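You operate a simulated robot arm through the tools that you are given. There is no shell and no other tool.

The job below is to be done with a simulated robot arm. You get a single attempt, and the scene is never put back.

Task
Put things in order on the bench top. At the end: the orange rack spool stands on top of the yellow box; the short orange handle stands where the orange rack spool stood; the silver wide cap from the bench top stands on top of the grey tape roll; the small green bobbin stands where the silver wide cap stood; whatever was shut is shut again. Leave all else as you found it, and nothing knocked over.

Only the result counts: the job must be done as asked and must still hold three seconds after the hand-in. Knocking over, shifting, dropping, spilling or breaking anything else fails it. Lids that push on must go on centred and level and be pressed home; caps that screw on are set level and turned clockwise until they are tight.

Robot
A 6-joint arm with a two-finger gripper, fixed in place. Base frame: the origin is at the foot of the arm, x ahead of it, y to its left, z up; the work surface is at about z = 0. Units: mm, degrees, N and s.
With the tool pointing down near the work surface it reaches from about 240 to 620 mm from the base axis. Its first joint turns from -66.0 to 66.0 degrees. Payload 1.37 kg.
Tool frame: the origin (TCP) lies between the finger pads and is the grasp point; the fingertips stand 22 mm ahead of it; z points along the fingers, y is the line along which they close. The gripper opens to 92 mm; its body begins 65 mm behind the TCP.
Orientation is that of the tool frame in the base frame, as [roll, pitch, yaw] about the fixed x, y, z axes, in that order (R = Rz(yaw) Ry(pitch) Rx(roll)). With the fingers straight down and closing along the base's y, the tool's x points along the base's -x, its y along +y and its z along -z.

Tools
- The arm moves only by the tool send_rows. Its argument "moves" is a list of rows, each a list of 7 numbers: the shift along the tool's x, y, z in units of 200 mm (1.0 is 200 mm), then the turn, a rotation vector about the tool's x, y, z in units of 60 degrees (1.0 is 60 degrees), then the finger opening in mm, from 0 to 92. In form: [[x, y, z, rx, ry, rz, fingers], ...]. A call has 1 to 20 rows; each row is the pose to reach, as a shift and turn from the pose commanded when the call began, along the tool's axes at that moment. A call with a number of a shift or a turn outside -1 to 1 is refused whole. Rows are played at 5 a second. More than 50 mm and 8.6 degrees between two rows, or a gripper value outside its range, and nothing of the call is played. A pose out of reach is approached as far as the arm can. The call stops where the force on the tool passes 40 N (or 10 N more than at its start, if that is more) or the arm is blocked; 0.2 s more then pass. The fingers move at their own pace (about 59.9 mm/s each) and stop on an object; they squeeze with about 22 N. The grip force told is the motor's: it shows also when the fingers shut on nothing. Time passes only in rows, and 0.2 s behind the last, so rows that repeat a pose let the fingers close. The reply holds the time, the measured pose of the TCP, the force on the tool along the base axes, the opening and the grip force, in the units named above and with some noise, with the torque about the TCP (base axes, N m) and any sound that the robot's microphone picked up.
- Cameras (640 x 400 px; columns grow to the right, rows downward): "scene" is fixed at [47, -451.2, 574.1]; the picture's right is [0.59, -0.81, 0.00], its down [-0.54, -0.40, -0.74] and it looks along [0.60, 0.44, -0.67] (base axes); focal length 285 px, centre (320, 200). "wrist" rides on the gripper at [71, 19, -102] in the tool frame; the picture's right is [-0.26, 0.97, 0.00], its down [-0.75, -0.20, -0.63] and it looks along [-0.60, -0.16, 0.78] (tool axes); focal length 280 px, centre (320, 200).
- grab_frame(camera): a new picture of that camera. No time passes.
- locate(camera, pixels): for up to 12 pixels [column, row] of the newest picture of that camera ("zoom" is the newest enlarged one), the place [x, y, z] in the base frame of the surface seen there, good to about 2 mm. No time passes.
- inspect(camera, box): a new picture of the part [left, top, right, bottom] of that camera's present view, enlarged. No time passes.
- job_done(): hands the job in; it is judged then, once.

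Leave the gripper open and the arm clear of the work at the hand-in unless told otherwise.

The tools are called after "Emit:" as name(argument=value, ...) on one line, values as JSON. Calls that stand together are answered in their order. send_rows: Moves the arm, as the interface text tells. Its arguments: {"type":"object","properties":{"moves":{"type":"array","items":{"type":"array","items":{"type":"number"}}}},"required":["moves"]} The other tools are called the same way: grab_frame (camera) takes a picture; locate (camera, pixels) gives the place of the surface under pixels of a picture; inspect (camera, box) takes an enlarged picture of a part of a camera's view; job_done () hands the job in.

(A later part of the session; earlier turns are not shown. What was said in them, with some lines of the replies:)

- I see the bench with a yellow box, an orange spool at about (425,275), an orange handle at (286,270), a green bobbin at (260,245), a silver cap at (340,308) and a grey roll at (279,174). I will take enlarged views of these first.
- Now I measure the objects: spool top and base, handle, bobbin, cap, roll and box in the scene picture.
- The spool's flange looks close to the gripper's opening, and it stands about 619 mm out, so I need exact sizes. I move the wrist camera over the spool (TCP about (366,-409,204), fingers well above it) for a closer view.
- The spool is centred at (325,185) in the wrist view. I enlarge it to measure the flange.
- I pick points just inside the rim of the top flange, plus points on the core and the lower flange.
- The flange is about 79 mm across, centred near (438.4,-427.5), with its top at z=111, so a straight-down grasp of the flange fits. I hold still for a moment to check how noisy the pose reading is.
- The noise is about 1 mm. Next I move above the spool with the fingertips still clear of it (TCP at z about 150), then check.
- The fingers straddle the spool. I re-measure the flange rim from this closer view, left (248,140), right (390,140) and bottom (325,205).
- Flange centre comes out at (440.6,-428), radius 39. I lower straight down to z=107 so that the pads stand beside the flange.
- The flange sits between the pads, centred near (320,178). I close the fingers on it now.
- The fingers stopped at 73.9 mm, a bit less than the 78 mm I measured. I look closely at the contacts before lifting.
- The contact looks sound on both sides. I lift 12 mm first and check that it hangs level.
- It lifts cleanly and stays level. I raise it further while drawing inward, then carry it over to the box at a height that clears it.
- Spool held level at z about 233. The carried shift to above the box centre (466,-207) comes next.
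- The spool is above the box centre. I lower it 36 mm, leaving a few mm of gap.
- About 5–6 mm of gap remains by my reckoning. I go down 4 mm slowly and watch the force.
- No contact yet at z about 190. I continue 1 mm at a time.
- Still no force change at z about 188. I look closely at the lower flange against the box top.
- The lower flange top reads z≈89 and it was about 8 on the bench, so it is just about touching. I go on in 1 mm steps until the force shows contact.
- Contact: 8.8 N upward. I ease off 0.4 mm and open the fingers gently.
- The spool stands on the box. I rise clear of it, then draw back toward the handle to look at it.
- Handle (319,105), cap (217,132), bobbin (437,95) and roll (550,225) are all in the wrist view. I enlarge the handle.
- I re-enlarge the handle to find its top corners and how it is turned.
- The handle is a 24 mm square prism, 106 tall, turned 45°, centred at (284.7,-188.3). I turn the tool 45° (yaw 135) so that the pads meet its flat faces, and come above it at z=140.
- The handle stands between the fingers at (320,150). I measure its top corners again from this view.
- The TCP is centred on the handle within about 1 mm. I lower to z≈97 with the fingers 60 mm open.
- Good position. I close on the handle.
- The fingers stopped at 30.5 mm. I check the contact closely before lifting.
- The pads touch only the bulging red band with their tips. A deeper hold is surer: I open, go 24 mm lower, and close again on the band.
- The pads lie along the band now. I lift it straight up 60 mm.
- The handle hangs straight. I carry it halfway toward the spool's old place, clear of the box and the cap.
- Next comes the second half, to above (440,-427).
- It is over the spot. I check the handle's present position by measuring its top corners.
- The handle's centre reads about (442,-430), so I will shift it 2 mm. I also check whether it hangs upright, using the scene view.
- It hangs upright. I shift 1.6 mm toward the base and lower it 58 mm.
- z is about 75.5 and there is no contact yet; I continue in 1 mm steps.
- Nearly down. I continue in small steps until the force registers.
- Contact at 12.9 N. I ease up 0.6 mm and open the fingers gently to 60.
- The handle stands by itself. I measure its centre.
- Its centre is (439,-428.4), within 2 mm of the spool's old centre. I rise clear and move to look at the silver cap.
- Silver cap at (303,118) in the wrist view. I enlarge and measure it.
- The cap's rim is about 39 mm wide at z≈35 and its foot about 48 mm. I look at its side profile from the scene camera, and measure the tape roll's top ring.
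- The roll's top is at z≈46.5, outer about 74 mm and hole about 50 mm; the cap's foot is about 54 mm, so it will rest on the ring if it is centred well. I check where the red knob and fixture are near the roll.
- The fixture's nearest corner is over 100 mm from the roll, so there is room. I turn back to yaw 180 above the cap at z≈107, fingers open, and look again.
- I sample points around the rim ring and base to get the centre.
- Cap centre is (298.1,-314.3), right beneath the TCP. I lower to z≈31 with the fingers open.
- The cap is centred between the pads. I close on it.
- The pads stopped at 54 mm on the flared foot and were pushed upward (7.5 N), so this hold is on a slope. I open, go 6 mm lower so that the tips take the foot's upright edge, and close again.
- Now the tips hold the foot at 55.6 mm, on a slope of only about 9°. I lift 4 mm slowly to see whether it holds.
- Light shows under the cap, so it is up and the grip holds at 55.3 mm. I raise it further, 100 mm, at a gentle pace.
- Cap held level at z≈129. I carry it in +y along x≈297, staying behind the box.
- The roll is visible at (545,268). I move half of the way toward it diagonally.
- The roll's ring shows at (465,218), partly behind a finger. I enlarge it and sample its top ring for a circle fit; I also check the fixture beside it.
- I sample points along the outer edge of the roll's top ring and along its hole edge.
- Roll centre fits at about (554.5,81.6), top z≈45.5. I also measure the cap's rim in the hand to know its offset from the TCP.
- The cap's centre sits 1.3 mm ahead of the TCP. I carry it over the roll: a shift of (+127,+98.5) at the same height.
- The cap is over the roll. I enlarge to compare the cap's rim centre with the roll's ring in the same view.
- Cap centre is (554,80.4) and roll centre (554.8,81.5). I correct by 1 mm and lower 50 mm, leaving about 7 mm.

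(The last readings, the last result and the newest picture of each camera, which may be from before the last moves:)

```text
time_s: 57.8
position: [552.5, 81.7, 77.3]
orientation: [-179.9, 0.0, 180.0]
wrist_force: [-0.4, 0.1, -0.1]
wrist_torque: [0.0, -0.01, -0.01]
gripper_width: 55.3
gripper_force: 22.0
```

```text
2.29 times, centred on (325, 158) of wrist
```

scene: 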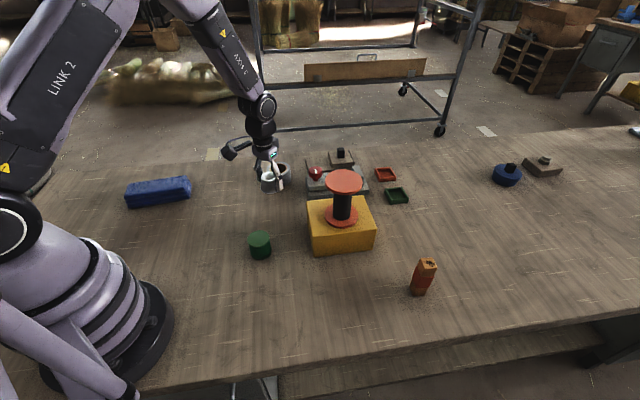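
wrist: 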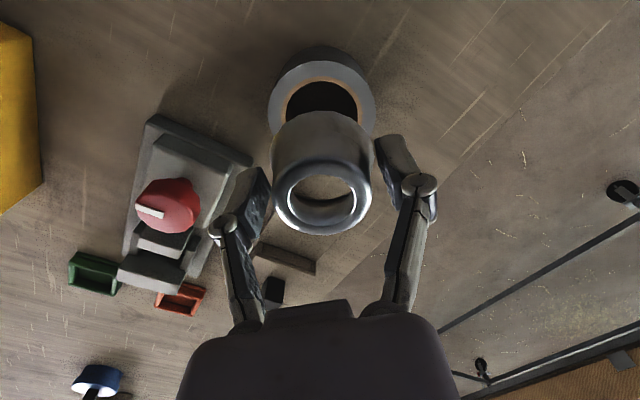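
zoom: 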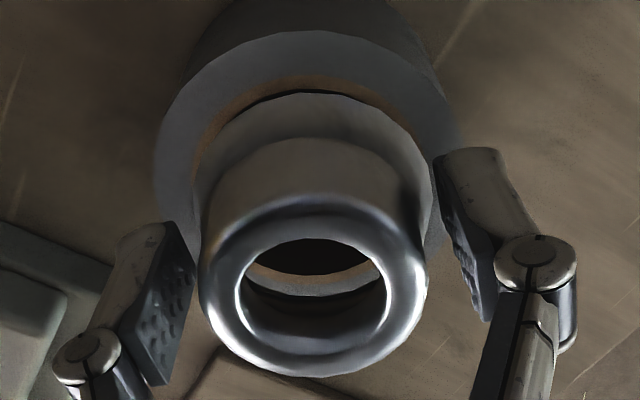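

The cap is centred above the ring with about 5–6 mm left. I lower slowly.

Emit:
send_rows(moves=[[0, 0, 0.01, 0, 0, 0, 40], [0, 0, 0.02, 0, 0, 0, 40], [0, 0, 0.02, 0, 0, 0, 40]])

Emit:
send_rows(moves=[[0, 0, 0.005, 0, 0, 0, 40], [0, 0, 0.005, 0, 0, 0, 40]])

Emit:
send_rows(moves=[[0, 0, 0.005, 0, 0, 0, 40], [0, 0, 0.005, 0, 0, 0, 40]])

```text
time_s: 58.6
position: [554.0, 82.4, 74.0]
orientation: [-179.7, 0.0, 179.8]
wrist_force: [-0.6, 0.7, -1.5]
wrist_torque: [-0.03, -0.02, -0.02]
gripper_width: 55.2
gripper_force: 21.9
```

```text
time_s: 59.2
position: [552.1, 83.7, 72.8]
orientation: [-179.8, 0.0, 179.9]
wrist_force: [-0.1, -0.4, 0.9]
wrist_torque: [0.0, 0.0, -0.01]
gripper_width: 55.3
gripper_force: 22.4
```

```text
time_s: 59.8
position: [554.5, 82.1, 71.9]
orientation: [-179.8, -0.1, 179.9]
wrist_force: [-0.5, 0.2, 0.6]
wrist_torque: [0.04, 0.01, 0.0]
gripper_width: 55.2
gripper_force: 21.9
```

Commanded z is about 72 and there is no clear contact yet. I continue in 0.8 mm steps.

Emit:
send_rows(moves=[[0, 0, 0.004, 0, 0, 0, 40], [0, 0, 0.004, 0, 0, 0, 40]])

Emit:
inspect(camera="scene", box=[240, 130, 320, 200])

```text
time_s: 60.4
position: [553.2, 81.6, 71.1]
orientation: [-179.8, 0.0, 179.9]
wrist_force: [-1.8, -1.4, 6.5]
wrist_torque: [-0.05, 0.06, 0.0]
gripper_width: 55.2
gripper_force: 21.3
```

```text
5.71 times, centred on (280, 165) of scene
```

zoom: 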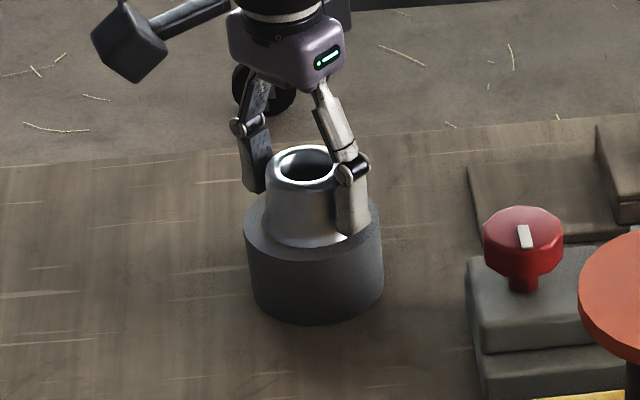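

Contact at 6.5 N. I look at the centring before release.

Emit:
inspect(camera="wrist", box=[240, 70, 410, 245])

Emit:
locate(camera="zoom", pixels=[[150, 130], [480, 130], [200, 60], [420, 60], [310, 35], [310, 90], [205, 150], [420, 150], [222, 290], [415, 290], [320, 365], [318, 225]])

```text
2.29 times, centred on (325, 158) of wrist
```

zoom: 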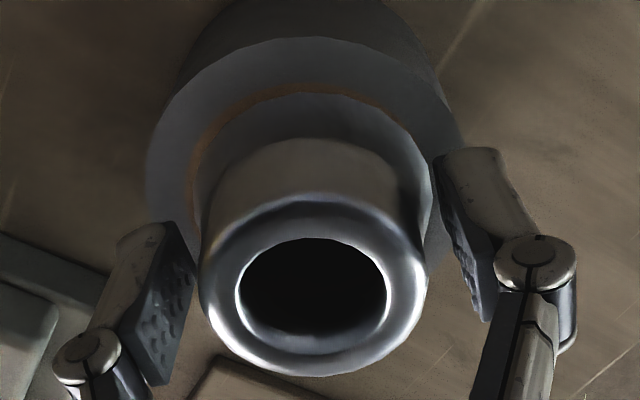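

```text
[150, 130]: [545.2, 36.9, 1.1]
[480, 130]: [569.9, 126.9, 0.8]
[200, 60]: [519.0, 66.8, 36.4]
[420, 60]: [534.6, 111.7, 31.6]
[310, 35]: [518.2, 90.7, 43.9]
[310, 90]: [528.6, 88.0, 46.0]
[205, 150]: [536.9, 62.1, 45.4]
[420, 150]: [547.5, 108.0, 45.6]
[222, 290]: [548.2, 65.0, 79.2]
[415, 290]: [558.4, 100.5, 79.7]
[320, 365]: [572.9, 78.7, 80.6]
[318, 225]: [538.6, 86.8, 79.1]
```

The cap's centre (554.5,82.8) is about 1 mm from the roll's centre. I ease off slightly and open.

Emit:
send_rows(moves=[[0, 0, -0.002, 0, 0, 0, 44], [0, 0, -0.002, 0, 0, 0, 54], [0, 0, -0.002, 0, 0, 0, 60], [0, 0, -0.002, 0, 0, 0, 68], [0, 0, -0.002, 0, 0, 0, 78], [0, 0, -0.002, 0, 0, 0, 86], [0, 0, -0.002, 0, 0, 0, 86]])

Emit:
inspect(camera="wrist", box=[220, 70, 430, 245])

Emit:
inspect(camera="scene", box=[240, 130, 320, 200])

```text
time_s: 62.0
position: [552.8, 81.9, 72.3]
orientation: [-179.8, 0.0, 179.9]
wrist_force: [0.8, -0.3, 0.1]
wrist_torque: [0.0, 0.0, -0.02]
gripper_width: 85.8
gripper_force: 0.0
```

```text
2.29 times, centred on (325, 158) of wrist
```

zoom: 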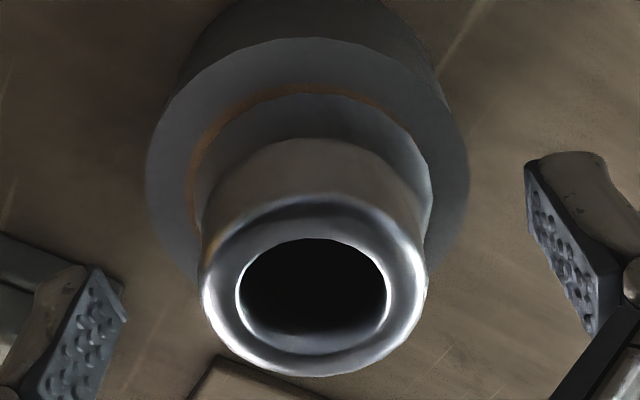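

```text
5.71 times, centred on (280, 165) of scene
```

zoom: 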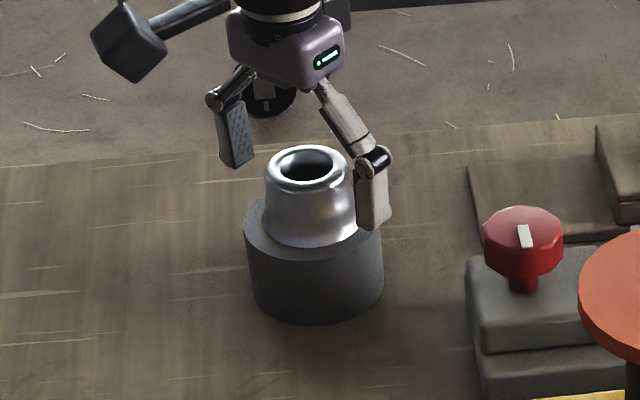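

The cap stands on the roll. I rise 60 mm and travel back toward the bobbin in two stages.

Emit:
send_rows(moves=[[0, 0, -0.1, 0, 0, 0, 86], [0, 0, -0.2, 0, 0, 0, 86], [0, 0, -0.3, 0, 0, 0, 86], [0.15, -0.075, -0.3, 0, 0, 0, 86], [0.35, -0.175, -0.3, 0, 0, 0, 86], [0.55, -0.275, -0.3, 0, 0, 0, 86], [0.75, -0.375, -0.3, 0, 0, 0, 86], [0.95, -0.475, -0.3, 0, 0, 0, 86], [0.95, -0.475, -0.3, 0, 0, 0, 86]])

Emit:
send_rows(moves=[[0.12, -0.07, 0, 0, 0, 0, 86], [0.27, -0.15, 0, 0, 0, 0, 86], [0.4, -0.22, 0, 0, 0, 0, 86], [0.49, -0.27, 0, 0, 0, 0, 86], [0.49, -0.27, 0, 0, 0, 0, 86]])

Emit:
grab_frame(camera="wrist")

Emit:
grab_frame(camera="scene")

```text
time_s: 64.0
position: [360.9, -11.3, 131.5]
orientation: [-179.8, 0.0, 179.9]
wrist_force: [0.2, 0.0, -1.1]
wrist_torque: [-0.02, -0.01, -0.01]
gripper_width: 86.0
gripper_force: 0.0
```

```text
time_s: 65.2
position: [263.8, -65.7, 132.3]
orientation: [-180.0, 0.0, 179.9]
wrist_force: [0.2, 0.4, -0.1]
wrist_torque: [0.02, 0.0, -0.03]
gripper_width: 85.9
gripper_force: 0.1
```

```text
taken
```

wrist: 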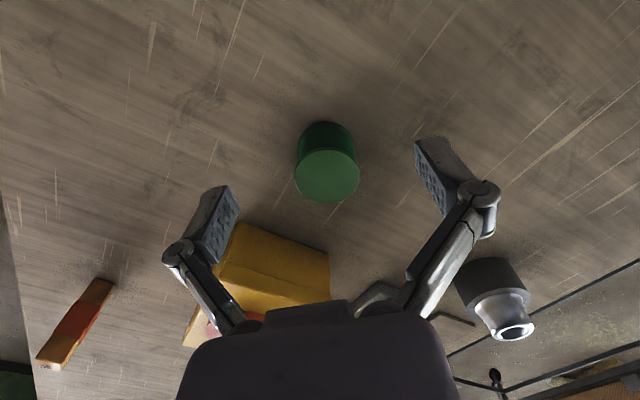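

```text
taken
```

scene: 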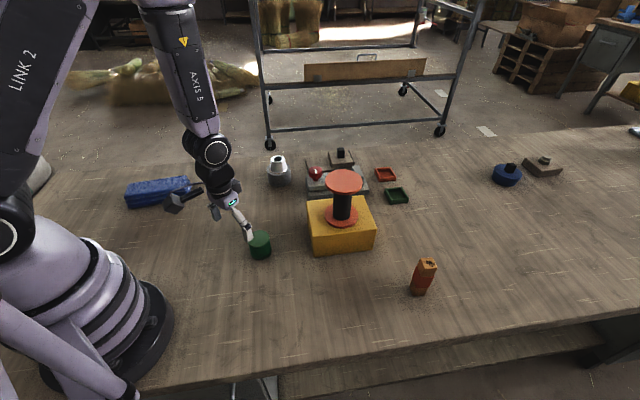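

The bobbin is at (327,165) in the wrist view. I enlarge and measure it.

Emit:
inspect(camera="wrist", box=[270, 105, 385, 215])

Emit:
locate(camera="wrist", pixels=[[297, 174], [357, 172], [327, 200], [327, 151], [308, 193], [347, 192], [308, 157], [348, 155], [327, 175], [300, 140], [355, 138], [327, 125]])

```text
3.64 times, centred on (328, 160) of wrist
```

zoom: 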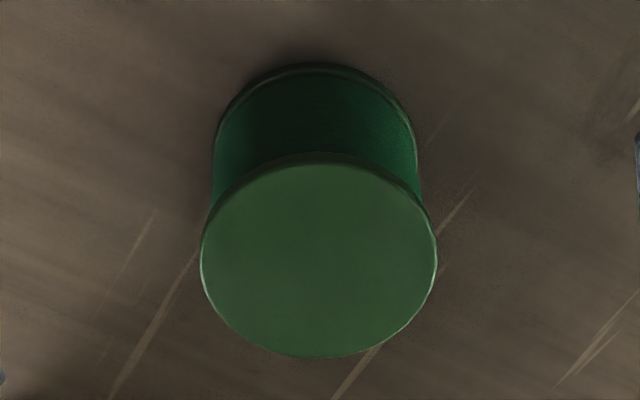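

```text
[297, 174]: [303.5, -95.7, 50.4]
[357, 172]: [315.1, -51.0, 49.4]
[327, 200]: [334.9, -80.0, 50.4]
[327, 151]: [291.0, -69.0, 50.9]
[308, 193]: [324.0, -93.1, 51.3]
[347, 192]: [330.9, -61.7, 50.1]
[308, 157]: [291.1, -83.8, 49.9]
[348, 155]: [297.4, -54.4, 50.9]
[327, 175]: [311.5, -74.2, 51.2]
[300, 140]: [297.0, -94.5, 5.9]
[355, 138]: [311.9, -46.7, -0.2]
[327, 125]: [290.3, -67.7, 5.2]
```

Bobbin centre is (311,-73.7), about 48 mm across and 50.5 tall. I shift above it and then lower to z≈43, so that the pads meet the top flange.

Emit:
send_rows(moves=[[-0.12, -0.02, 0.05, 0, 0, 0, 86], [-0.236, -0.04, 0.1, 0, 0, 0, 86], [-0.236, -0.04, 0.15, 0, 0, 0, 86], [-0.236, -0.04, 0.15, 0, 0, 0, 86]])

Emit:
grab_frame(camera="wrist")

Emit:
locate(camera="wrist", pixels=[[290, 130], [350, 128], [320, 155], [320, 105], [320, 130]])

```text
time_s: 66.2
position: [311.4, -72.7, 101.1]
orientation: [-179.8, 0.0, 179.9]
wrist_force: [-0.9, -0.1, -0.1]
wrist_torque: [0.01, 0.04, -0.02]
gripper_width: 85.9
gripper_force: 0.1
```

```text
taken
```

wrist: 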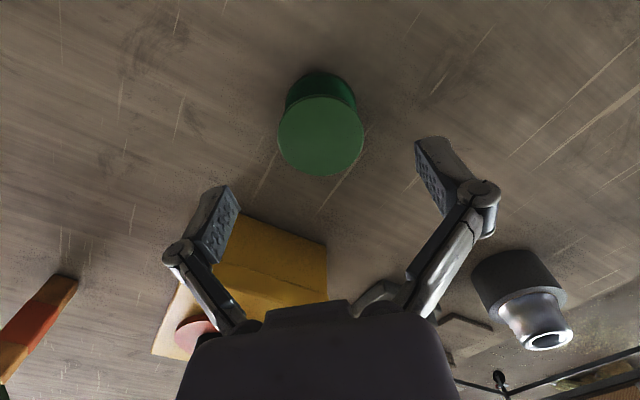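

```text
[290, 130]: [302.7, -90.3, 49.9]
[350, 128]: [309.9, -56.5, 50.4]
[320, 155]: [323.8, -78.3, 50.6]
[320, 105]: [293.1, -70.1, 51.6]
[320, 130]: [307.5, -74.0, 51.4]
```

Aligned. I lower 58 mm to z≈43, then close.

Emit:
send_rows(moves=[[0, -0.002, 0.08, 0, 0, 0, 86], [0, -0.004, 0.16, 0, 0, 0, 86], [0, -0.004, 0.24, 0, 0, 0, 86], [0, -0.004, 0.29, 0, 0, 0, 86], [0, -0.004, 0.29, 0, 0, 0, 86]])

Emit:
send_rows(moves=[[0, 0, 0, 0, 0, 0, 70], [0, 0, 0, 0, 0, 0, 56], [0, 0, 0, 0, 0, 0, 44], [0, 0, 0, 0, 0, 0, 36], [0, 0, 0, 0, 0, 0, 36]])

Emit:
inspect(camera="wrist", box=[220, 70, 430, 245])

Emit:
inspect(camera="scene", box=[210, 190, 310, 280])

```text
time_s: 67.4
position: [314.2, -75.7, 44.4]
orientation: [-179.8, 0.0, 180.0]
wrist_force: [0.2, 0.2, 0.2]
wrist_torque: [0.02, 0.0, 0.0]
gripper_width: 86.0
gripper_force: 0.1
```

```text
time_s: 68.6
position: [313.1, -76.4, 43.8]
orientation: [-179.8, 0.0, 179.9]
wrist_force: [0.7, 1.1, 4.7]
wrist_torque: [0.01, 0.04, 0.03]
gripper_width: 50.2
gripper_force: 21.7
```

```text
2.29 times, centred on (325, 158) of wrist
```

zoom: 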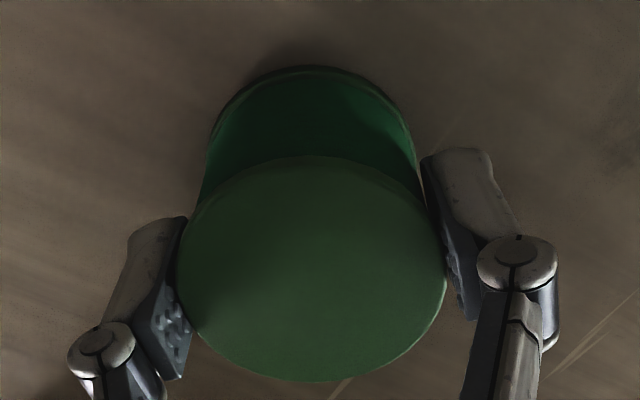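

```text
4.44 times, centred on (260, 235) of scene
```

zoom: 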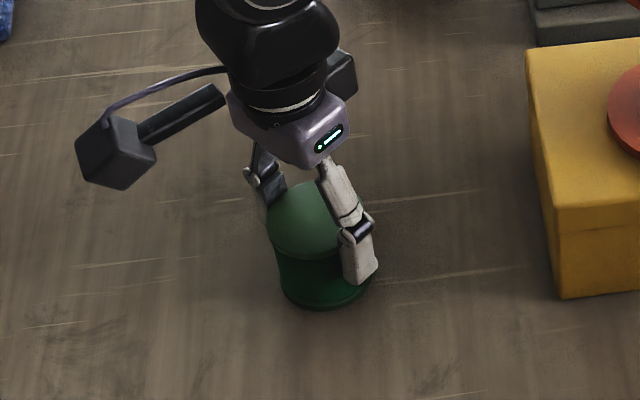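

Held at 50.2 mm. I lift slowly and check.

Emit:
send_rows(moves=[[0, 0, -0.01, 0, 0, 0, 36], [0, 0, -0.02, 0, 0, 0, 36], [0, 0, -0.04, 0, 0, 0, 36], [0, 0, -0.1, 0, 0, 0, 36], [0, 0, -0.18, 0, 0, 0, 36], [0, 0, -0.26, 0, 0, 0, 36], [0, 0, -0.26, 0, 0, 0, 36]])

Emit:
inspect(camera="wrist", box=[220, 70, 430, 245])

Emit:
inspect(camera="scene", box=[210, 180, 310, 270])

```text
time_s: 70.2
position: [311.5, -75.7, 96.1]
orientation: [-179.8, 0.1, 179.9]
wrist_force: [0.3, 1.0, -0.8]
wrist_torque: [0.03, 0.04, 0.0]
gripper_width: 50.6
gripper_force: 22.4
```

```text
2.29 times, centred on (325, 158) of wrist
```

zoom: 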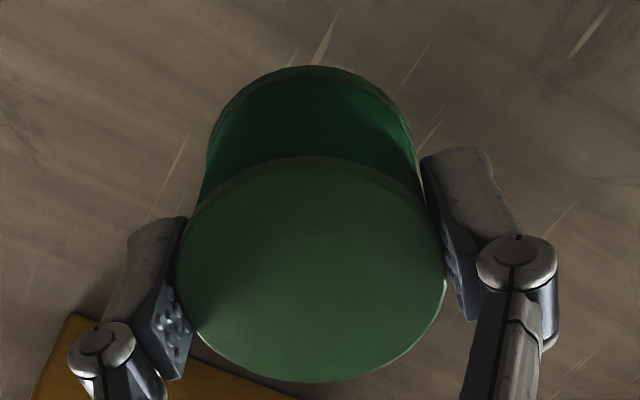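

```text
4.44 times, centred on (260, 225) of scene
```

zoom: 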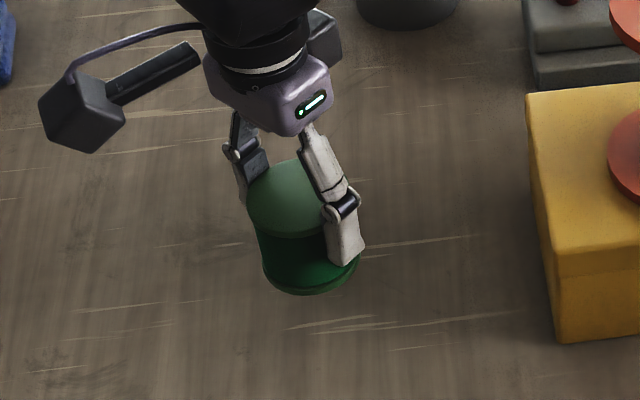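

The bobbin is held upright. I carry it in −y toward the cap's old place, shifting x to about 298.

Emit:
send_rows(moves=[[0.02, -0.05, -0.05, 0, 0, 0, 36], [0.05, -0.14, -0.1, 0, 0, 0, 36], [0.07, -0.26, -0.1, 0, 0, 0, 36], [0.07, -0.38, -0.1, 0, 0, 0, 36], [0.07, -0.5, -0.1, 0, 0, 0, 36], [0.07, -0.62, -0.1, 0, 0, 0, 36], [0.07, -0.74, -0.1, 0, 0, 0, 36], [0.07, -0.86, -0.1, 0, 0, 0, 36], [0.07, -0.95, -0.1, 0, 0, 0, 36], [0.07, -1.0, -0.1, 0, 0, 0, 36], [0.07, -1.0, -0.1, 0, 0, 0, 36]])

Emit:
send_rows(moves=[[0, -0.06, 0, 0, 0, 0, 36], [0, -0.13, 0, 0, 0, 0, 36], [0, -0.19, 0, 0, 0, 0, 36], [0, -0.19, 0, 0, 0, 0, 36], [0, -0.19, 0, 0, 0, 0, 36]])

Emit:
grab_frame(camera="wrist")

Emit:
grab_frame(camera="scene")

```text
time_s: 72.6
position: [298.1, -275.1, 116.7]
orientation: [-179.8, 0.0, 180.0]
wrist_force: [0.2, 0.6, 0.2]
wrist_torque: [0.03, -0.01, -0.03]
gripper_width: 50.3
gripper_force: 22.3
```

```text
time_s: 73.8
position: [298.5, -314.4, 118.3]
orientation: [-179.8, -0.1, 180.0]
wrist_force: [0.4, 0.1, -0.1]
wrist_torque: [-0.01, 0.01, -0.04]
gripper_width: 50.4
gripper_force: 21.9
```

```text
taken
```

wrist: 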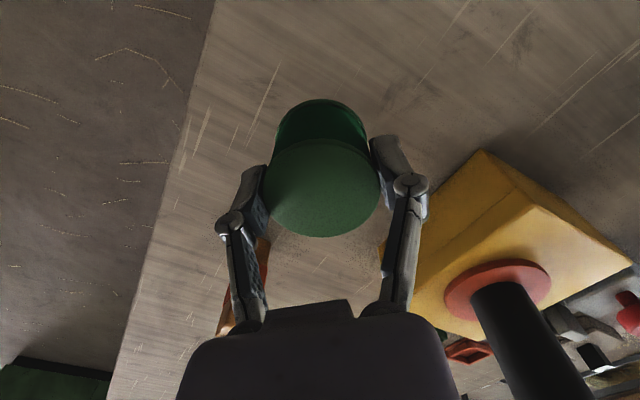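

```text
taken
```

scene: 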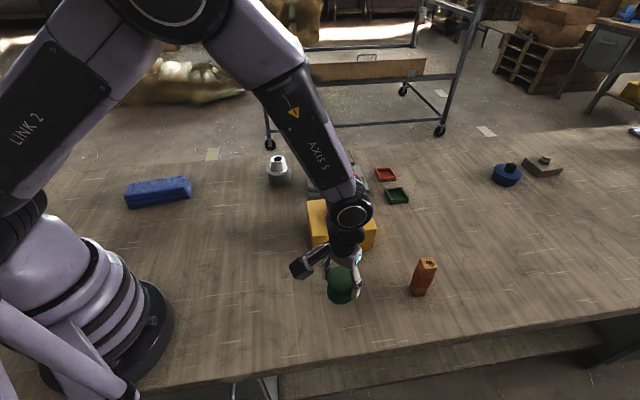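

I measure the bobbin's top centre in the hand before lowering.

Emit:
inspect(camera="wrist", box=[240, 85, 400, 245])

Emit:
locate(camera="wrist", pixels=[[267, 188], [377, 182], [323, 234], [321, 145], [288, 222], [359, 218], [286, 156], [358, 152], [321, 188], [281, 125], [362, 122], [321, 104]])

```text
2.50 times, centred on (320, 165) of wrist
```

zoom: 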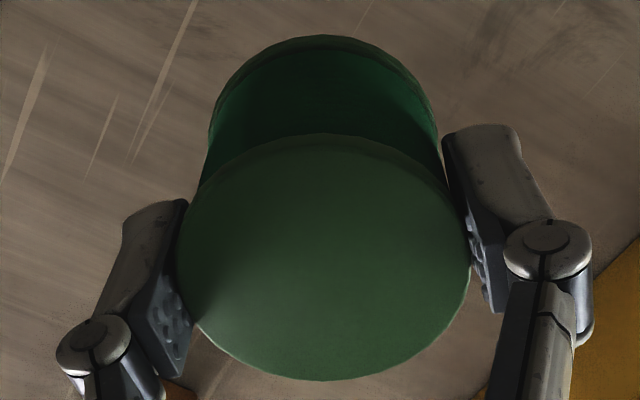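

```text
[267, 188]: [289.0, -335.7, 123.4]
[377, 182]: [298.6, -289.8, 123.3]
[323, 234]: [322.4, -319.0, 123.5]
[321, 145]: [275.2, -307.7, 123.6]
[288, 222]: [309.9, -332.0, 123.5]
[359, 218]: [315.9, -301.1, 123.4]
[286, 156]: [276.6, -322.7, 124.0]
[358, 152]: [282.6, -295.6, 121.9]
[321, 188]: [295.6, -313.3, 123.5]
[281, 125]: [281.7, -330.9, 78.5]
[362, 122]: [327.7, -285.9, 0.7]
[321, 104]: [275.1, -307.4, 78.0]
```

The bobbin's centre is at (297.8,-313.2) and the target is (298.3,-314.1). I correct by 1 mm and lower 66 mm.

Emit:
send_rows(moves=[[-0.002, -0.004, 0.06, 0, 0, 0, 36], [-0.002, -0.004, 0.14, 0, 0, 0, 36], [-0.002, -0.004, 0.22, 0, 0, 0, 36], [-0.002, -0.004, 0.29, 0, 0, 0, 36], [-0.002, -0.004, 0.335, 0, 0, 0, 36], [-0.002, -0.004, 0.335, 0, 0, 0, 36]])

Emit:
send_rows(moves=[[0, 0, 0.01, 0, 0, 0, 36], [0, 0, 0.015, 0, 0, 0, 36], [0, 0, 0.015, 0, 0, 0, 36]])

Emit:
inspect(camera="scene", box=[290, 240, 390, 330])

```text
time_s: 75.2
position: [296.9, -312.6, 49.0]
orientation: [-179.9, 0.0, 180.0]
wrist_force: [1.2, -1.1, -0.5]
wrist_torque: [0.02, 0.03, -0.02]
gripper_width: 50.3
gripper_force: 21.4
```

```text
time_s: 76.0
position: [299.5, -313.7, 47.0]
orientation: [-179.8, 0.0, 179.9]
wrist_force: [0.1, 0.6, 0.0]
wrist_torque: [0.0, 0.01, -0.01]
gripper_width: 50.2
gripper_force: 21.3
```

```text
4.44 times, centred on (340, 285) of scene
```

zoom: 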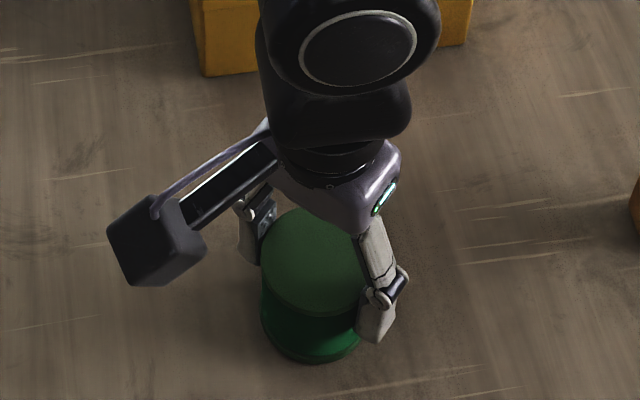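

z≈47 and no contact yet. I go on in about 1 mm steps.

Emit:
send_rows(moves=[[0, 0, 0.005, 0, 0, 0, 36], [0, 0, 0.005, 0, 0, 0, 36]])

Emit:
send_rows(moves=[[0, 0, 0.005, 0, 0, 0, 36], [0, 0, 0.005, 0, 0, 0, 36]])

Emit:
send_rows(moves=[[0, 0, 0.004, 0, 0, 0, 36], [0, 0, 0.004, 0, 0, 0, 36]])

```text
time_s: 76.6
position: [299.0, -314.1, 45.5]
orientation: [-179.8, -0.1, 179.9]
wrist_force: [-0.3, 0.2, -1.4]
wrist_torque: [-0.01, -0.02, -0.03]
gripper_width: 49.8
gripper_force: 21.8
```

```text
time_s: 77.2
position: [298.0, -314.0, 43.5]
orientation: [-179.8, 0.0, 179.8]
wrist_force: [0.4, 0.2, 1.0]
wrist_torque: [0.01, 0.01, 0.01]
gripper_width: 50.1
gripper_force: 22.2
```

```text
time_s: 77.8
position: [298.5, -313.4, 45.2]
orientation: [-179.8, 0.0, 179.9]
wrist_force: [-3.1, 4.9, 18.1]
wrist_torque: [0.13, 0.05, 0.1]
gripper_width: 50.5
gripper_force: 22.1
```

Contact at 18 N. I ease up 0.8 mm and open.

Emit:
send_rows(moves=[[0, 0, -0.004, 0, 0, 0, 36], [0, 0, -0.004, 0, 0, 0, 46], [0, 0, -0.004, 0, 0, 0, 52], [0, 0, -0.004, 0, 0, 0, 60], [0, 0, -0.004, 0, 0, 0, 70], [0, 0, -0.004, 0, 0, 0, 80], [0, 0, -0.004, 0, 0, 0, 86], [0, 0, -0.004, 0, 0, 0, 86]])

Emit:
inspect(camera="scene", box=[290, 240, 390, 330])

Emit:
grab_frame(camera="wrist")

```text
time_s: 79.6
position: [298.4, -313.6, 44.5]
orientation: [-179.8, 0.0, 179.9]
wrist_force: [-1.2, 0.3, 0.0]
wrist_torque: [0.02, 0.0, -0.02]
gripper_width: 85.9
gripper_force: 0.0
```

```text
4.44 times, centred on (340, 285) of scene
```

zoom: 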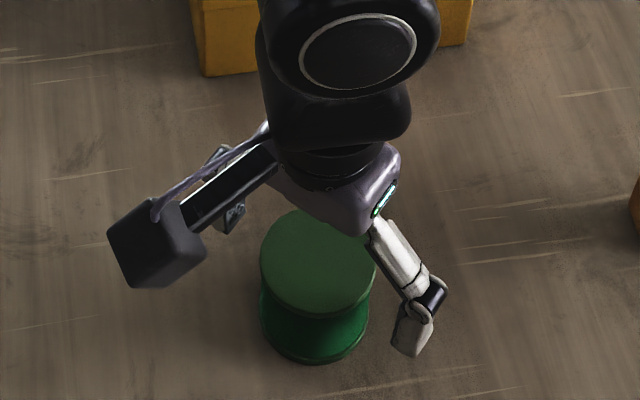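

```text
taken
```

wrist: 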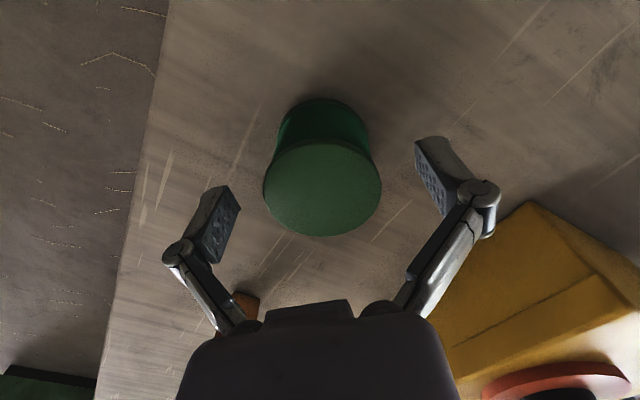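

The bobbin stands where the cap stood. I rise straight up, draw the arm back clear, and check the whole bench.

Emit:
send_rows(moves=[[0, 0, -0.1, 0, 0, 0, 86], [0, 0, -0.2, 0, 0, 0, 86], [0, 0, -0.35, 0, 0, 0, 90], [0, 0, -0.55, 0, 0, 0, 92], [0, 0, -0.75, 0, 0, 0, 92], [0.02, 0.2, -0.9, 0, 0, 0, 92], [0.04, 0.4, -1.0, 0, 0, 0, 92], [0.04, 0.6, -1.0, 0, 0, 0, 92], [0.04, 0.8, -1.0, 0, 0, 0, 92], [0.04, 1.0, -1.0, 0, 0, 0, 92], [0.04, 1.0, -1.0, 0, 0, 0, 92]])

Emit:
send_rows(moves=[[0, 0.2, 0, 0, 0, 0, 92], [0, 0.4, 0, 0, 0, 0, 92], [0, 0.6, 0, 0, 0, 0, 92], [0, 0.8, 0, 0, 0, 0, 92], [0, 0.8, 0, 0, 0, 0, 92]])

Emit:
grab_frame(camera="scene")

Emit:
grab_frame(camera="wrist")

```text
refused: row 6 steps farther than a row can; nothing moved
```

```text
time_s: 80.8
position: [296.6, -152.6, 45.9]
orientation: [-179.7, 0.1, 179.8]
wrist_force: [0.2, -1.2, -0.6]
wrist_torque: [0.0, 0.0, 0.0]
gripper_width: 92.0
gripper_force: 0.1
```

```text
taken
```

scene: 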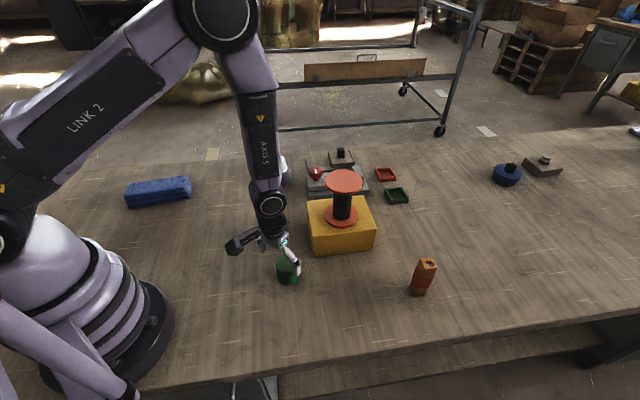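

```text
taken
```

wrist: 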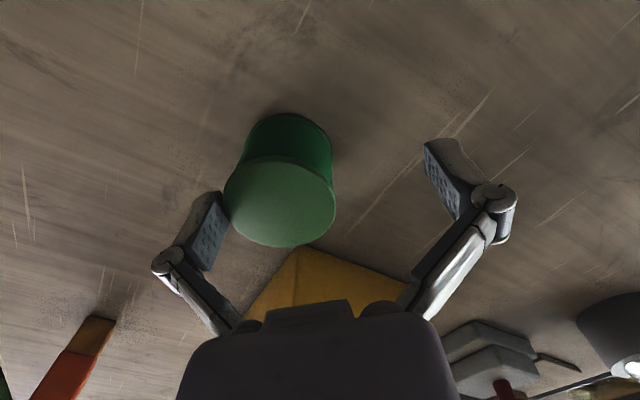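

My mistake: the first call was refused (one row stepped 50.2 mm) and I had already sent the second one, so the open fingers slid the bobbin sideways. It is still standing upright, between the fingers near the left pad. I must put it back. I first shift 21 mm in −y so that the pad leaves it and it is centred between the fingers, then look.

Emit:
send_rows(moves=[[0, -0.02, 0, 0, 0, 0, 92], [0, -0.05, 0, 0, 0, 0, 92], [0, -0.08, 0, 0, 0, 0, 92], [0, -0.105, 0, 0, 0, 0, 92], [0, -0.105, 0, 0, 0, 0, 92]])

```text
time_s: 82.0
position: [298.6, -174.8, 44.7]
orientation: [180.0, 0.1, 179.8]
wrist_force: [0.4, 0.1, -0.7]
wrist_torque: [0.03, -0.03, -0.01]
gripper_width: 91.9
gripper_force: 0.1
```

Now I look at the bobbin in the wrist and scene views.

Emit:
grab_frame(camera="wrist")

Emit:
inspect(camera="scene", box=[230, 210, 340, 310])

```text
taken
```

wrist: 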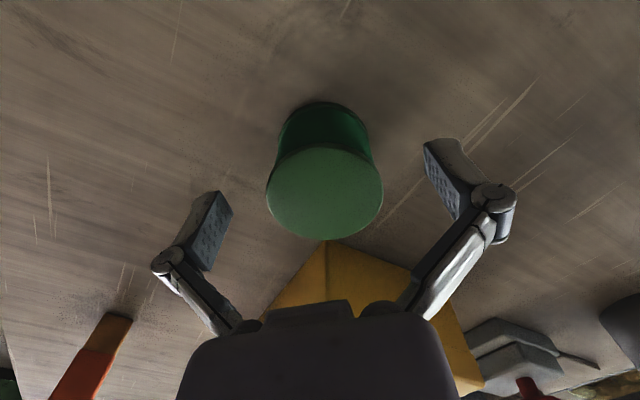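

```text
4.00 times, centred on (285, 260) of scene
```

zoom: 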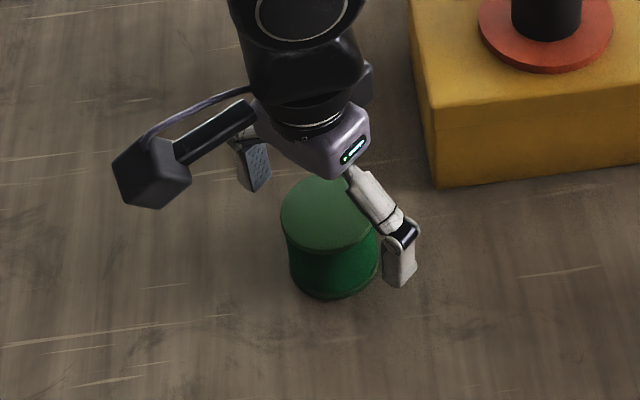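

The bobbin is upright and well centred. I close on it again and lift a little.

Emit:
send_rows(moves=[[0, 0, 0, 0, 0, 0, 76], [0, 0, 0, 0, 0, 0, 62], [0, 0, 0, 0, 0, 0, 50], [0, 0, 0, 0, 0, 0, 40], [0, 0, 0, 0, 0, 0, 36], [0, 0, 0, 0, 0, 0, 36]])

```text
time_s: 83.4
position: [299.1, -175.7, 45.0]
orientation: [179.9, 0.2, 179.8]
wrist_force: [-1.4, 1.0, 5.9]
wrist_torque: [0.05, 0.04, -0.01]
gripper_width: 49.9
gripper_force: 21.9
```

Held at 49.9 mm. I lift it 60 mm, slowly at first.

Emit:
send_rows(moves=[[0, 0, -0.01, 0, 0, 0, 36], [0, 0, -0.03, 0, 0, 0, 36], [0, 0, -0.08, 0, 0, 0, 36], [0, 0, -0.16, 0, 0, 0, 36], [0, 0, -0.24, 0, 0, 0, 36], [0, 0, -0.3, 0, 0, 0, 36], [0, 0, -0.3, 0, 0, 0, 36]])

```text
time_s: 85.0
position: [298.5, -175.2, 104.7]
orientation: [-179.8, 0.0, 179.9]
wrist_force: [0.5, 0.5, -0.9]
wrist_torque: [-0.01, -0.01, 0.0]
gripper_width: 50.1
gripper_force: 21.9
```

Lifted. I carry it 139 mm in −y back above the cap's old place.

Emit:
send_rows(moves=[[0, -0.05, 0, 0, 0, 0, 36], [0, -0.15, 0, 0, 0, 0, 36], [0, -0.27, 0, 0, 0, 0, 36], [0, -0.39, 0, 0, 0, 0, 36], [0, -0.51, 0, 0, 0, 0, 36], [0, -0.62, 0, 0, 0, 0, 36], [0, -0.695, 0, 0, 0, 0, 36], [0, -0.695, 0, 0, 0, 0, 36], [0, -0.695, 0, 0, 0, 0, 36]])

```text
time_s: 87.0
position: [296.5, -314.5, 103.5]
orientation: [-179.9, 0.0, 179.9]
wrist_force: [0.1, 0.0, 0.5]
wrist_torque: [0.0, -0.03, -0.04]
gripper_width: 49.9
gripper_force: 21.0
```

I view and measure the bobbin's top in the hand again.

Emit:
grab_frame(camera="wrist")

Emit:
locate(camera="wrist", pixels=[[268, 188], [378, 182], [323, 236], [321, 147], [288, 222], [359, 218], [286, 158], [358, 154], [321, 188]])

```text
taken
```

wrist: 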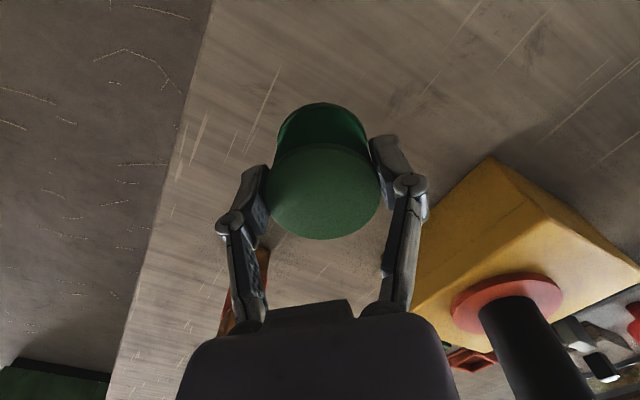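

```text
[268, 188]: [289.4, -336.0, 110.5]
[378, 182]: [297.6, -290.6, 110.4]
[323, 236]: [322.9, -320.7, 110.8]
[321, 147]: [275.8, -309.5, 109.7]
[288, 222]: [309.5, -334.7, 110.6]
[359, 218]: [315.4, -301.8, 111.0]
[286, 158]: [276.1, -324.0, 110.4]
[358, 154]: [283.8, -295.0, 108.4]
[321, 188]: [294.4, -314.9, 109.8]
```

The bobbin's centre is about (298.3,-314.3), on target. I lower 54 mm.

Emit:
send_rows(moves=[[0, 0, 0.06, 0, 0, 0, 36], [0, 0, 0.13, 0, 0, 0, 36], [0, 0, 0.2, 0, 0, 0, 36], [0, 0, 0.25, 0, 0, 0, 36], [0, 0, 0.275, 0, 0, 0, 36], [0, 0, 0.275, 0, 0, 0, 36]])

```text
time_s: 88.4
position: [297.6, -314.1, 49.8]
orientation: [-179.7, 0.0, 179.9]
wrist_force: [-0.2, 0.1, -0.2]
wrist_torque: [0.02, 0.01, -0.03]
gripper_width: 50.0
gripper_force: 21.9
```

About 5 mm to go. I lower 3 mm.

Emit:
send_rows(moves=[[0, 0, 0.008, 0, 0, 0, 36], [0, 0, 0.015, 0, 0, 0, 36], [0, 0, 0.015, 0, 0, 0, 36]])

```text
time_s: 89.2
position: [297.5, -314.4, 46.4]
orientation: [-179.8, 0.0, 179.8]
wrist_force: [0.4, -0.6, -1.0]
wrist_torque: [0.03, 0.0, -0.02]
gripper_width: 50.2
gripper_force: 21.6
```

No contact yet. One more mm.

Emit:
send_rows(moves=[[0, 0, 0.005, 0, 0, 0, 36], [0, 0, 0.005, 0, 0, 0, 36]])

```text
time_s: 89.8
position: [298.8, -313.5, 45.8]
orientation: [-179.9, 0.0, 179.9]
wrist_force: [0.4, 0.1, 0.2]
wrist_torque: [-0.01, -0.01, 0.0]
gripper_width: 49.9
gripper_force: 21.8
```

Still free. Another 0.8 mm.

Emit:
send_rows(moves=[[0, 0, 0.004, 0, 0, 0, 36], [0, 0, 0.004, 0, 0, 0, 36]])

```text
time_s: 90.4
position: [298.3, -314.1, 45.4]
orientation: [-179.8, 0.0, 179.9]
wrist_force: [0.4, 0.3, -0.7]
wrist_torque: [-0.02, -0.02, -0.02]
gripper_width: 50.1
gripper_force: 22.0
```

Another 0.6 mm.

Emit:
send_rows(moves=[[0, 0, 0.003, 0, 0, 0, 36], [0, 0, 0.003, 0, 0, 0, 36]])

```text
time_s: 91.0
position: [299.7, -314.5, 44.9]
orientation: [-179.8, -0.1, 179.9]
wrist_force: [-0.4, -0.3, 1.0]
wrist_torque: [-0.03, -0.01, -0.02]
gripper_width: 50.3
gripper_force: 22.5
```

Close to touching (1 N). Another 0.6 mm.

Emit:
send_rows(moves=[[0, 0, 0.003, 0, 0, 0, 36], [0, 0, 0.003, 0, 0, 0, 36]])

```text
time_s: 91.6
position: [299.7, -314.4, 43.5]
orientation: [-179.9, 0.1, 179.9]
wrist_force: [-1.9, 4.5, 13.1]
wrist_torque: [0.26, -0.17, 0.1]
gripper_width: 50.0
gripper_force: 21.6
```

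Contact at 13 N. I ease up 0.6 mm and open the fingers.

Emit:
send_rows(moves=[[0, 0, -0.003, 0, 0, 0, 36], [0, 0, -0.003, 0, 0, 0, 46], [0, 0, -0.003, 0, 0, 0, 52], [0, 0, -0.003, 0, 0, 0, 60], [0, 0, -0.003, 0, 0, 0, 70], [0, 0, -0.003, 0, 0, 0, 80], [0, 0, -0.003, 0, 0, 0, 86], [0, 0, -0.003, 0, 0, 0, 86]])

```text
time_s: 93.4
position: [299.2, -314.9, 44.9]
orientation: [-179.8, -0.1, -180.0]
wrist_force: [-0.5, 0.0, 0.1]
wrist_torque: [-0.03, 0.0, 0.01]
gripper_width: 86.1
gripper_force: 0.0
```

I check the bobbin's position before moving away.

Emit:
grab_frame(camera="wrist")

Emit:
locate(camera="wrist", pixels=[[268, 188], [378, 182], [323, 234], [321, 147], [288, 222], [359, 218], [286, 158], [358, 154], [321, 188]])

```text
taken
```

wrist: 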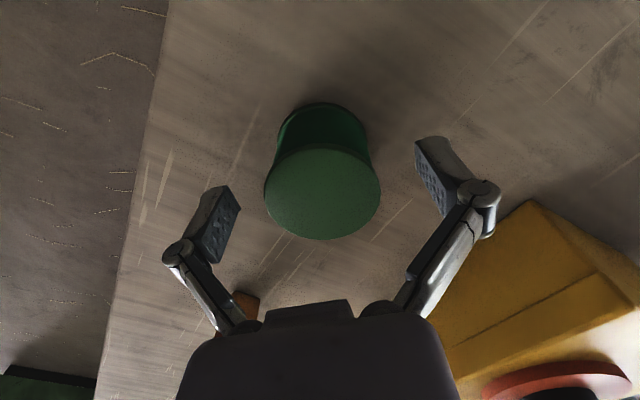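

```text
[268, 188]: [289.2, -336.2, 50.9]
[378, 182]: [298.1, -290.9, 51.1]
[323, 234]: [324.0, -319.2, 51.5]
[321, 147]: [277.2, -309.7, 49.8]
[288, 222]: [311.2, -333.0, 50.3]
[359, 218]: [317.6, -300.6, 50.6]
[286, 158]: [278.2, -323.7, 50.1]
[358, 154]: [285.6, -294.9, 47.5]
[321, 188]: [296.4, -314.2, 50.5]
```

The bobbin's centre reads about (299.5,-314), within 1.5 mm of the spot. I now only rise straight up, in steps of 30–40 mm.

Emit:
send_rows(moves=[[0, 0, -0.1, 0, 0, 0, 86], [0, 0, -0.2, 0, 0, 0, 86], [0, 0, -0.35, 0, 0, 0, 86], [0, 0, -0.5, 0, 0, 0, 90], [0, 0, -0.65, 0, 0, 0, 92], [0, 0, -0.8, 0, 0, 0, 92], [0, 0, -0.95, 0, 0, 0, 92], [0, 0, -0.95, 0, 0, 0, 92]])

```text
time_s: 95.2
position: [298.3, -315.2, 235.8]
orientation: [-179.8, 0.0, 180.0]
wrist_force: [-0.2, -0.6, -0.3]
wrist_torque: [0.03, -0.01, 0.0]
gripper_width: 92.1
gripper_force: 0.0
```

The arm is up at z≈236. I move it in +y to the middle, well above everything nearby and behind the box, to see the whole bench.

Emit:
send_rows(moves=[[0, 0.18, 0, 0, 0, 0, 92], [0, 0.36, 0, 0, 0, 0, 92], [0, 0.54, 0, 0, 0, 0, 92], [0, 0.72, 0, 0, 0, 0, 92], [0, 0.9, 0, 0, 0, 0, 92], [0, 1.0, 0, 0, 0, 0, 92], [0, 1.0, 0, 0, 0, 0, 92]])

```text
time_s: 96.8
position: [298.1, -112.7, 233.5]
orientation: [-179.8, -0.1, 179.9]
wrist_force: [-0.1, 0.3, -0.2]
wrist_torque: [-0.01, 0.01, 0.01]
gripper_width: 92.0
gripper_force: 0.0
```

I move 150 mm further in +y to leave the scene camera a clear view.

Emit:
send_rows(moves=[[0, 0.18, -0.1, 0, 0, 0, 92], [0, 0.36, -0.2, 0, 0, 0, 92], [0, 0.54, -0.3, 0, 0, 0, 92], [0, 0.72, -0.35, 0, 0, 0, 92], [0, 0.85, -0.35, 0, 0, 0, 92], [0, 0.85, -0.35, 0, 0, 0, 92]])

Emit:
grab_frame(camera="scene")

Emit:
grab_frame(camera="wrist")

```text
time_s: 98.2
position: [300.0, 57.0, 303.1]
orientation: [-179.8, -0.1, 179.9]
wrist_force: [0.1, 0.9, 0.6]
wrist_torque: [0.0, -0.01, 0.01]
gripper_width: 91.9
gripper_force: 0.1
```

```text
taken
```

scene: 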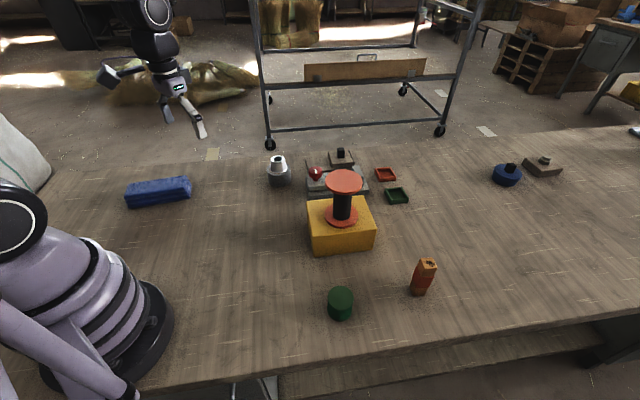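

```text
taken
```

wrist: 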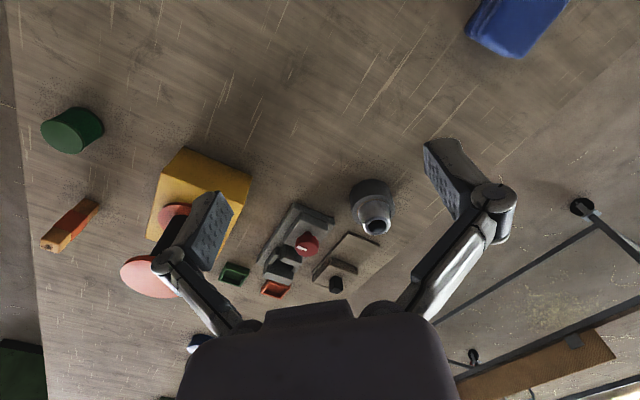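

All pieces stand in their places. I check each one close up and verify that the box and roll have not shifted.

Emit:
inspect(camera="scene", box=[250, 140, 410, 260])

Emit:
inspect(camera="scene", box=[310, 240, 460, 340])

Emit:
locate(camera="scene", pixels=[[309, 203], [363, 199], [374, 229], [314, 236], [343, 181], [341, 216], [278, 158], [268, 178], [279, 183], [425, 263], [340, 293], [418, 293]])

```text
3.33 times, centred on (330, 200) of scene
```

zoom: 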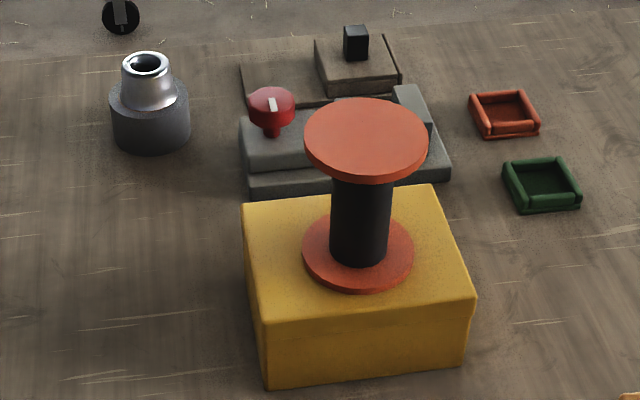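

```text
4.00 times, centred on (385, 290) of scene
```

zoom: 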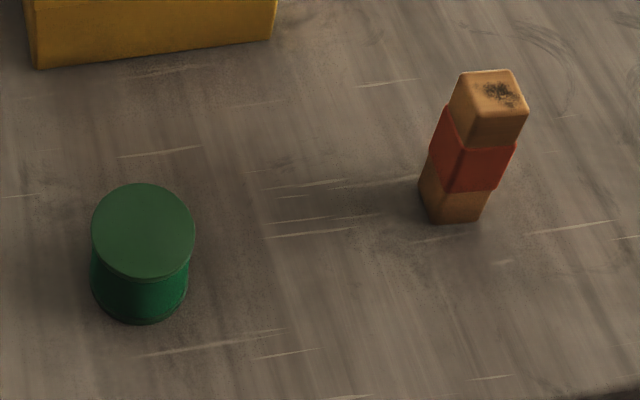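

```text
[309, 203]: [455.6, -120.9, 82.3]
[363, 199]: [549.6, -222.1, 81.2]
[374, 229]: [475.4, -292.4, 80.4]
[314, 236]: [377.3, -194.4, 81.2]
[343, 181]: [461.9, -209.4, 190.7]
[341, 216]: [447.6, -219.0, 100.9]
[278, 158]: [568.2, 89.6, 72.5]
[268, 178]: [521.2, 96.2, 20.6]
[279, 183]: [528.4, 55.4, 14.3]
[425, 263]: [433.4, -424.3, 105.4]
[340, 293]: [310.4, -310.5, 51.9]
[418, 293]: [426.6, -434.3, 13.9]
```

Everything checks out:
- The spool stands on the box, and the box has not moved.
- The cap is level on the roll.
- The handle is upright where the spool stood.
- The bobbin is upright where the cap stood.

Nothing was opened, the gripper is open and the arm is clear at z≈303. I hand the job in.

Emit:
job_done()

```text
The job is handed in.
```

The bench is in the order you asked for, and I have handed the job in; I don't have the verdict yet.

- **Orange rack spool:** it stands on top of the yellow box, near the middle. The box has not moved.
- **Short orange handle:** it stands upright where the spool stood, within about 2 mm.
- **Silver wide cap:** it rests level on the grey tape roll, about 1 mm off centre.
- **Small green bobbin:** it stands upright where the cap stood, within about 1.5 mm.
- **Shut things:** I opened nothing, so there was nothing to shut again.

**One slip:** after I first set the bobbin down, I sent the next move without waiting for the reply to the one before it. That earlier move had been refused, so the open fingers pushed the bobbin about 140 mm along the bench. It stayed upright and touched nothing else that I could see. I picked it up again, put it back on the spot and measured it there before moving away.

At the hand-in the gripper was open and the arm was clear of the work.
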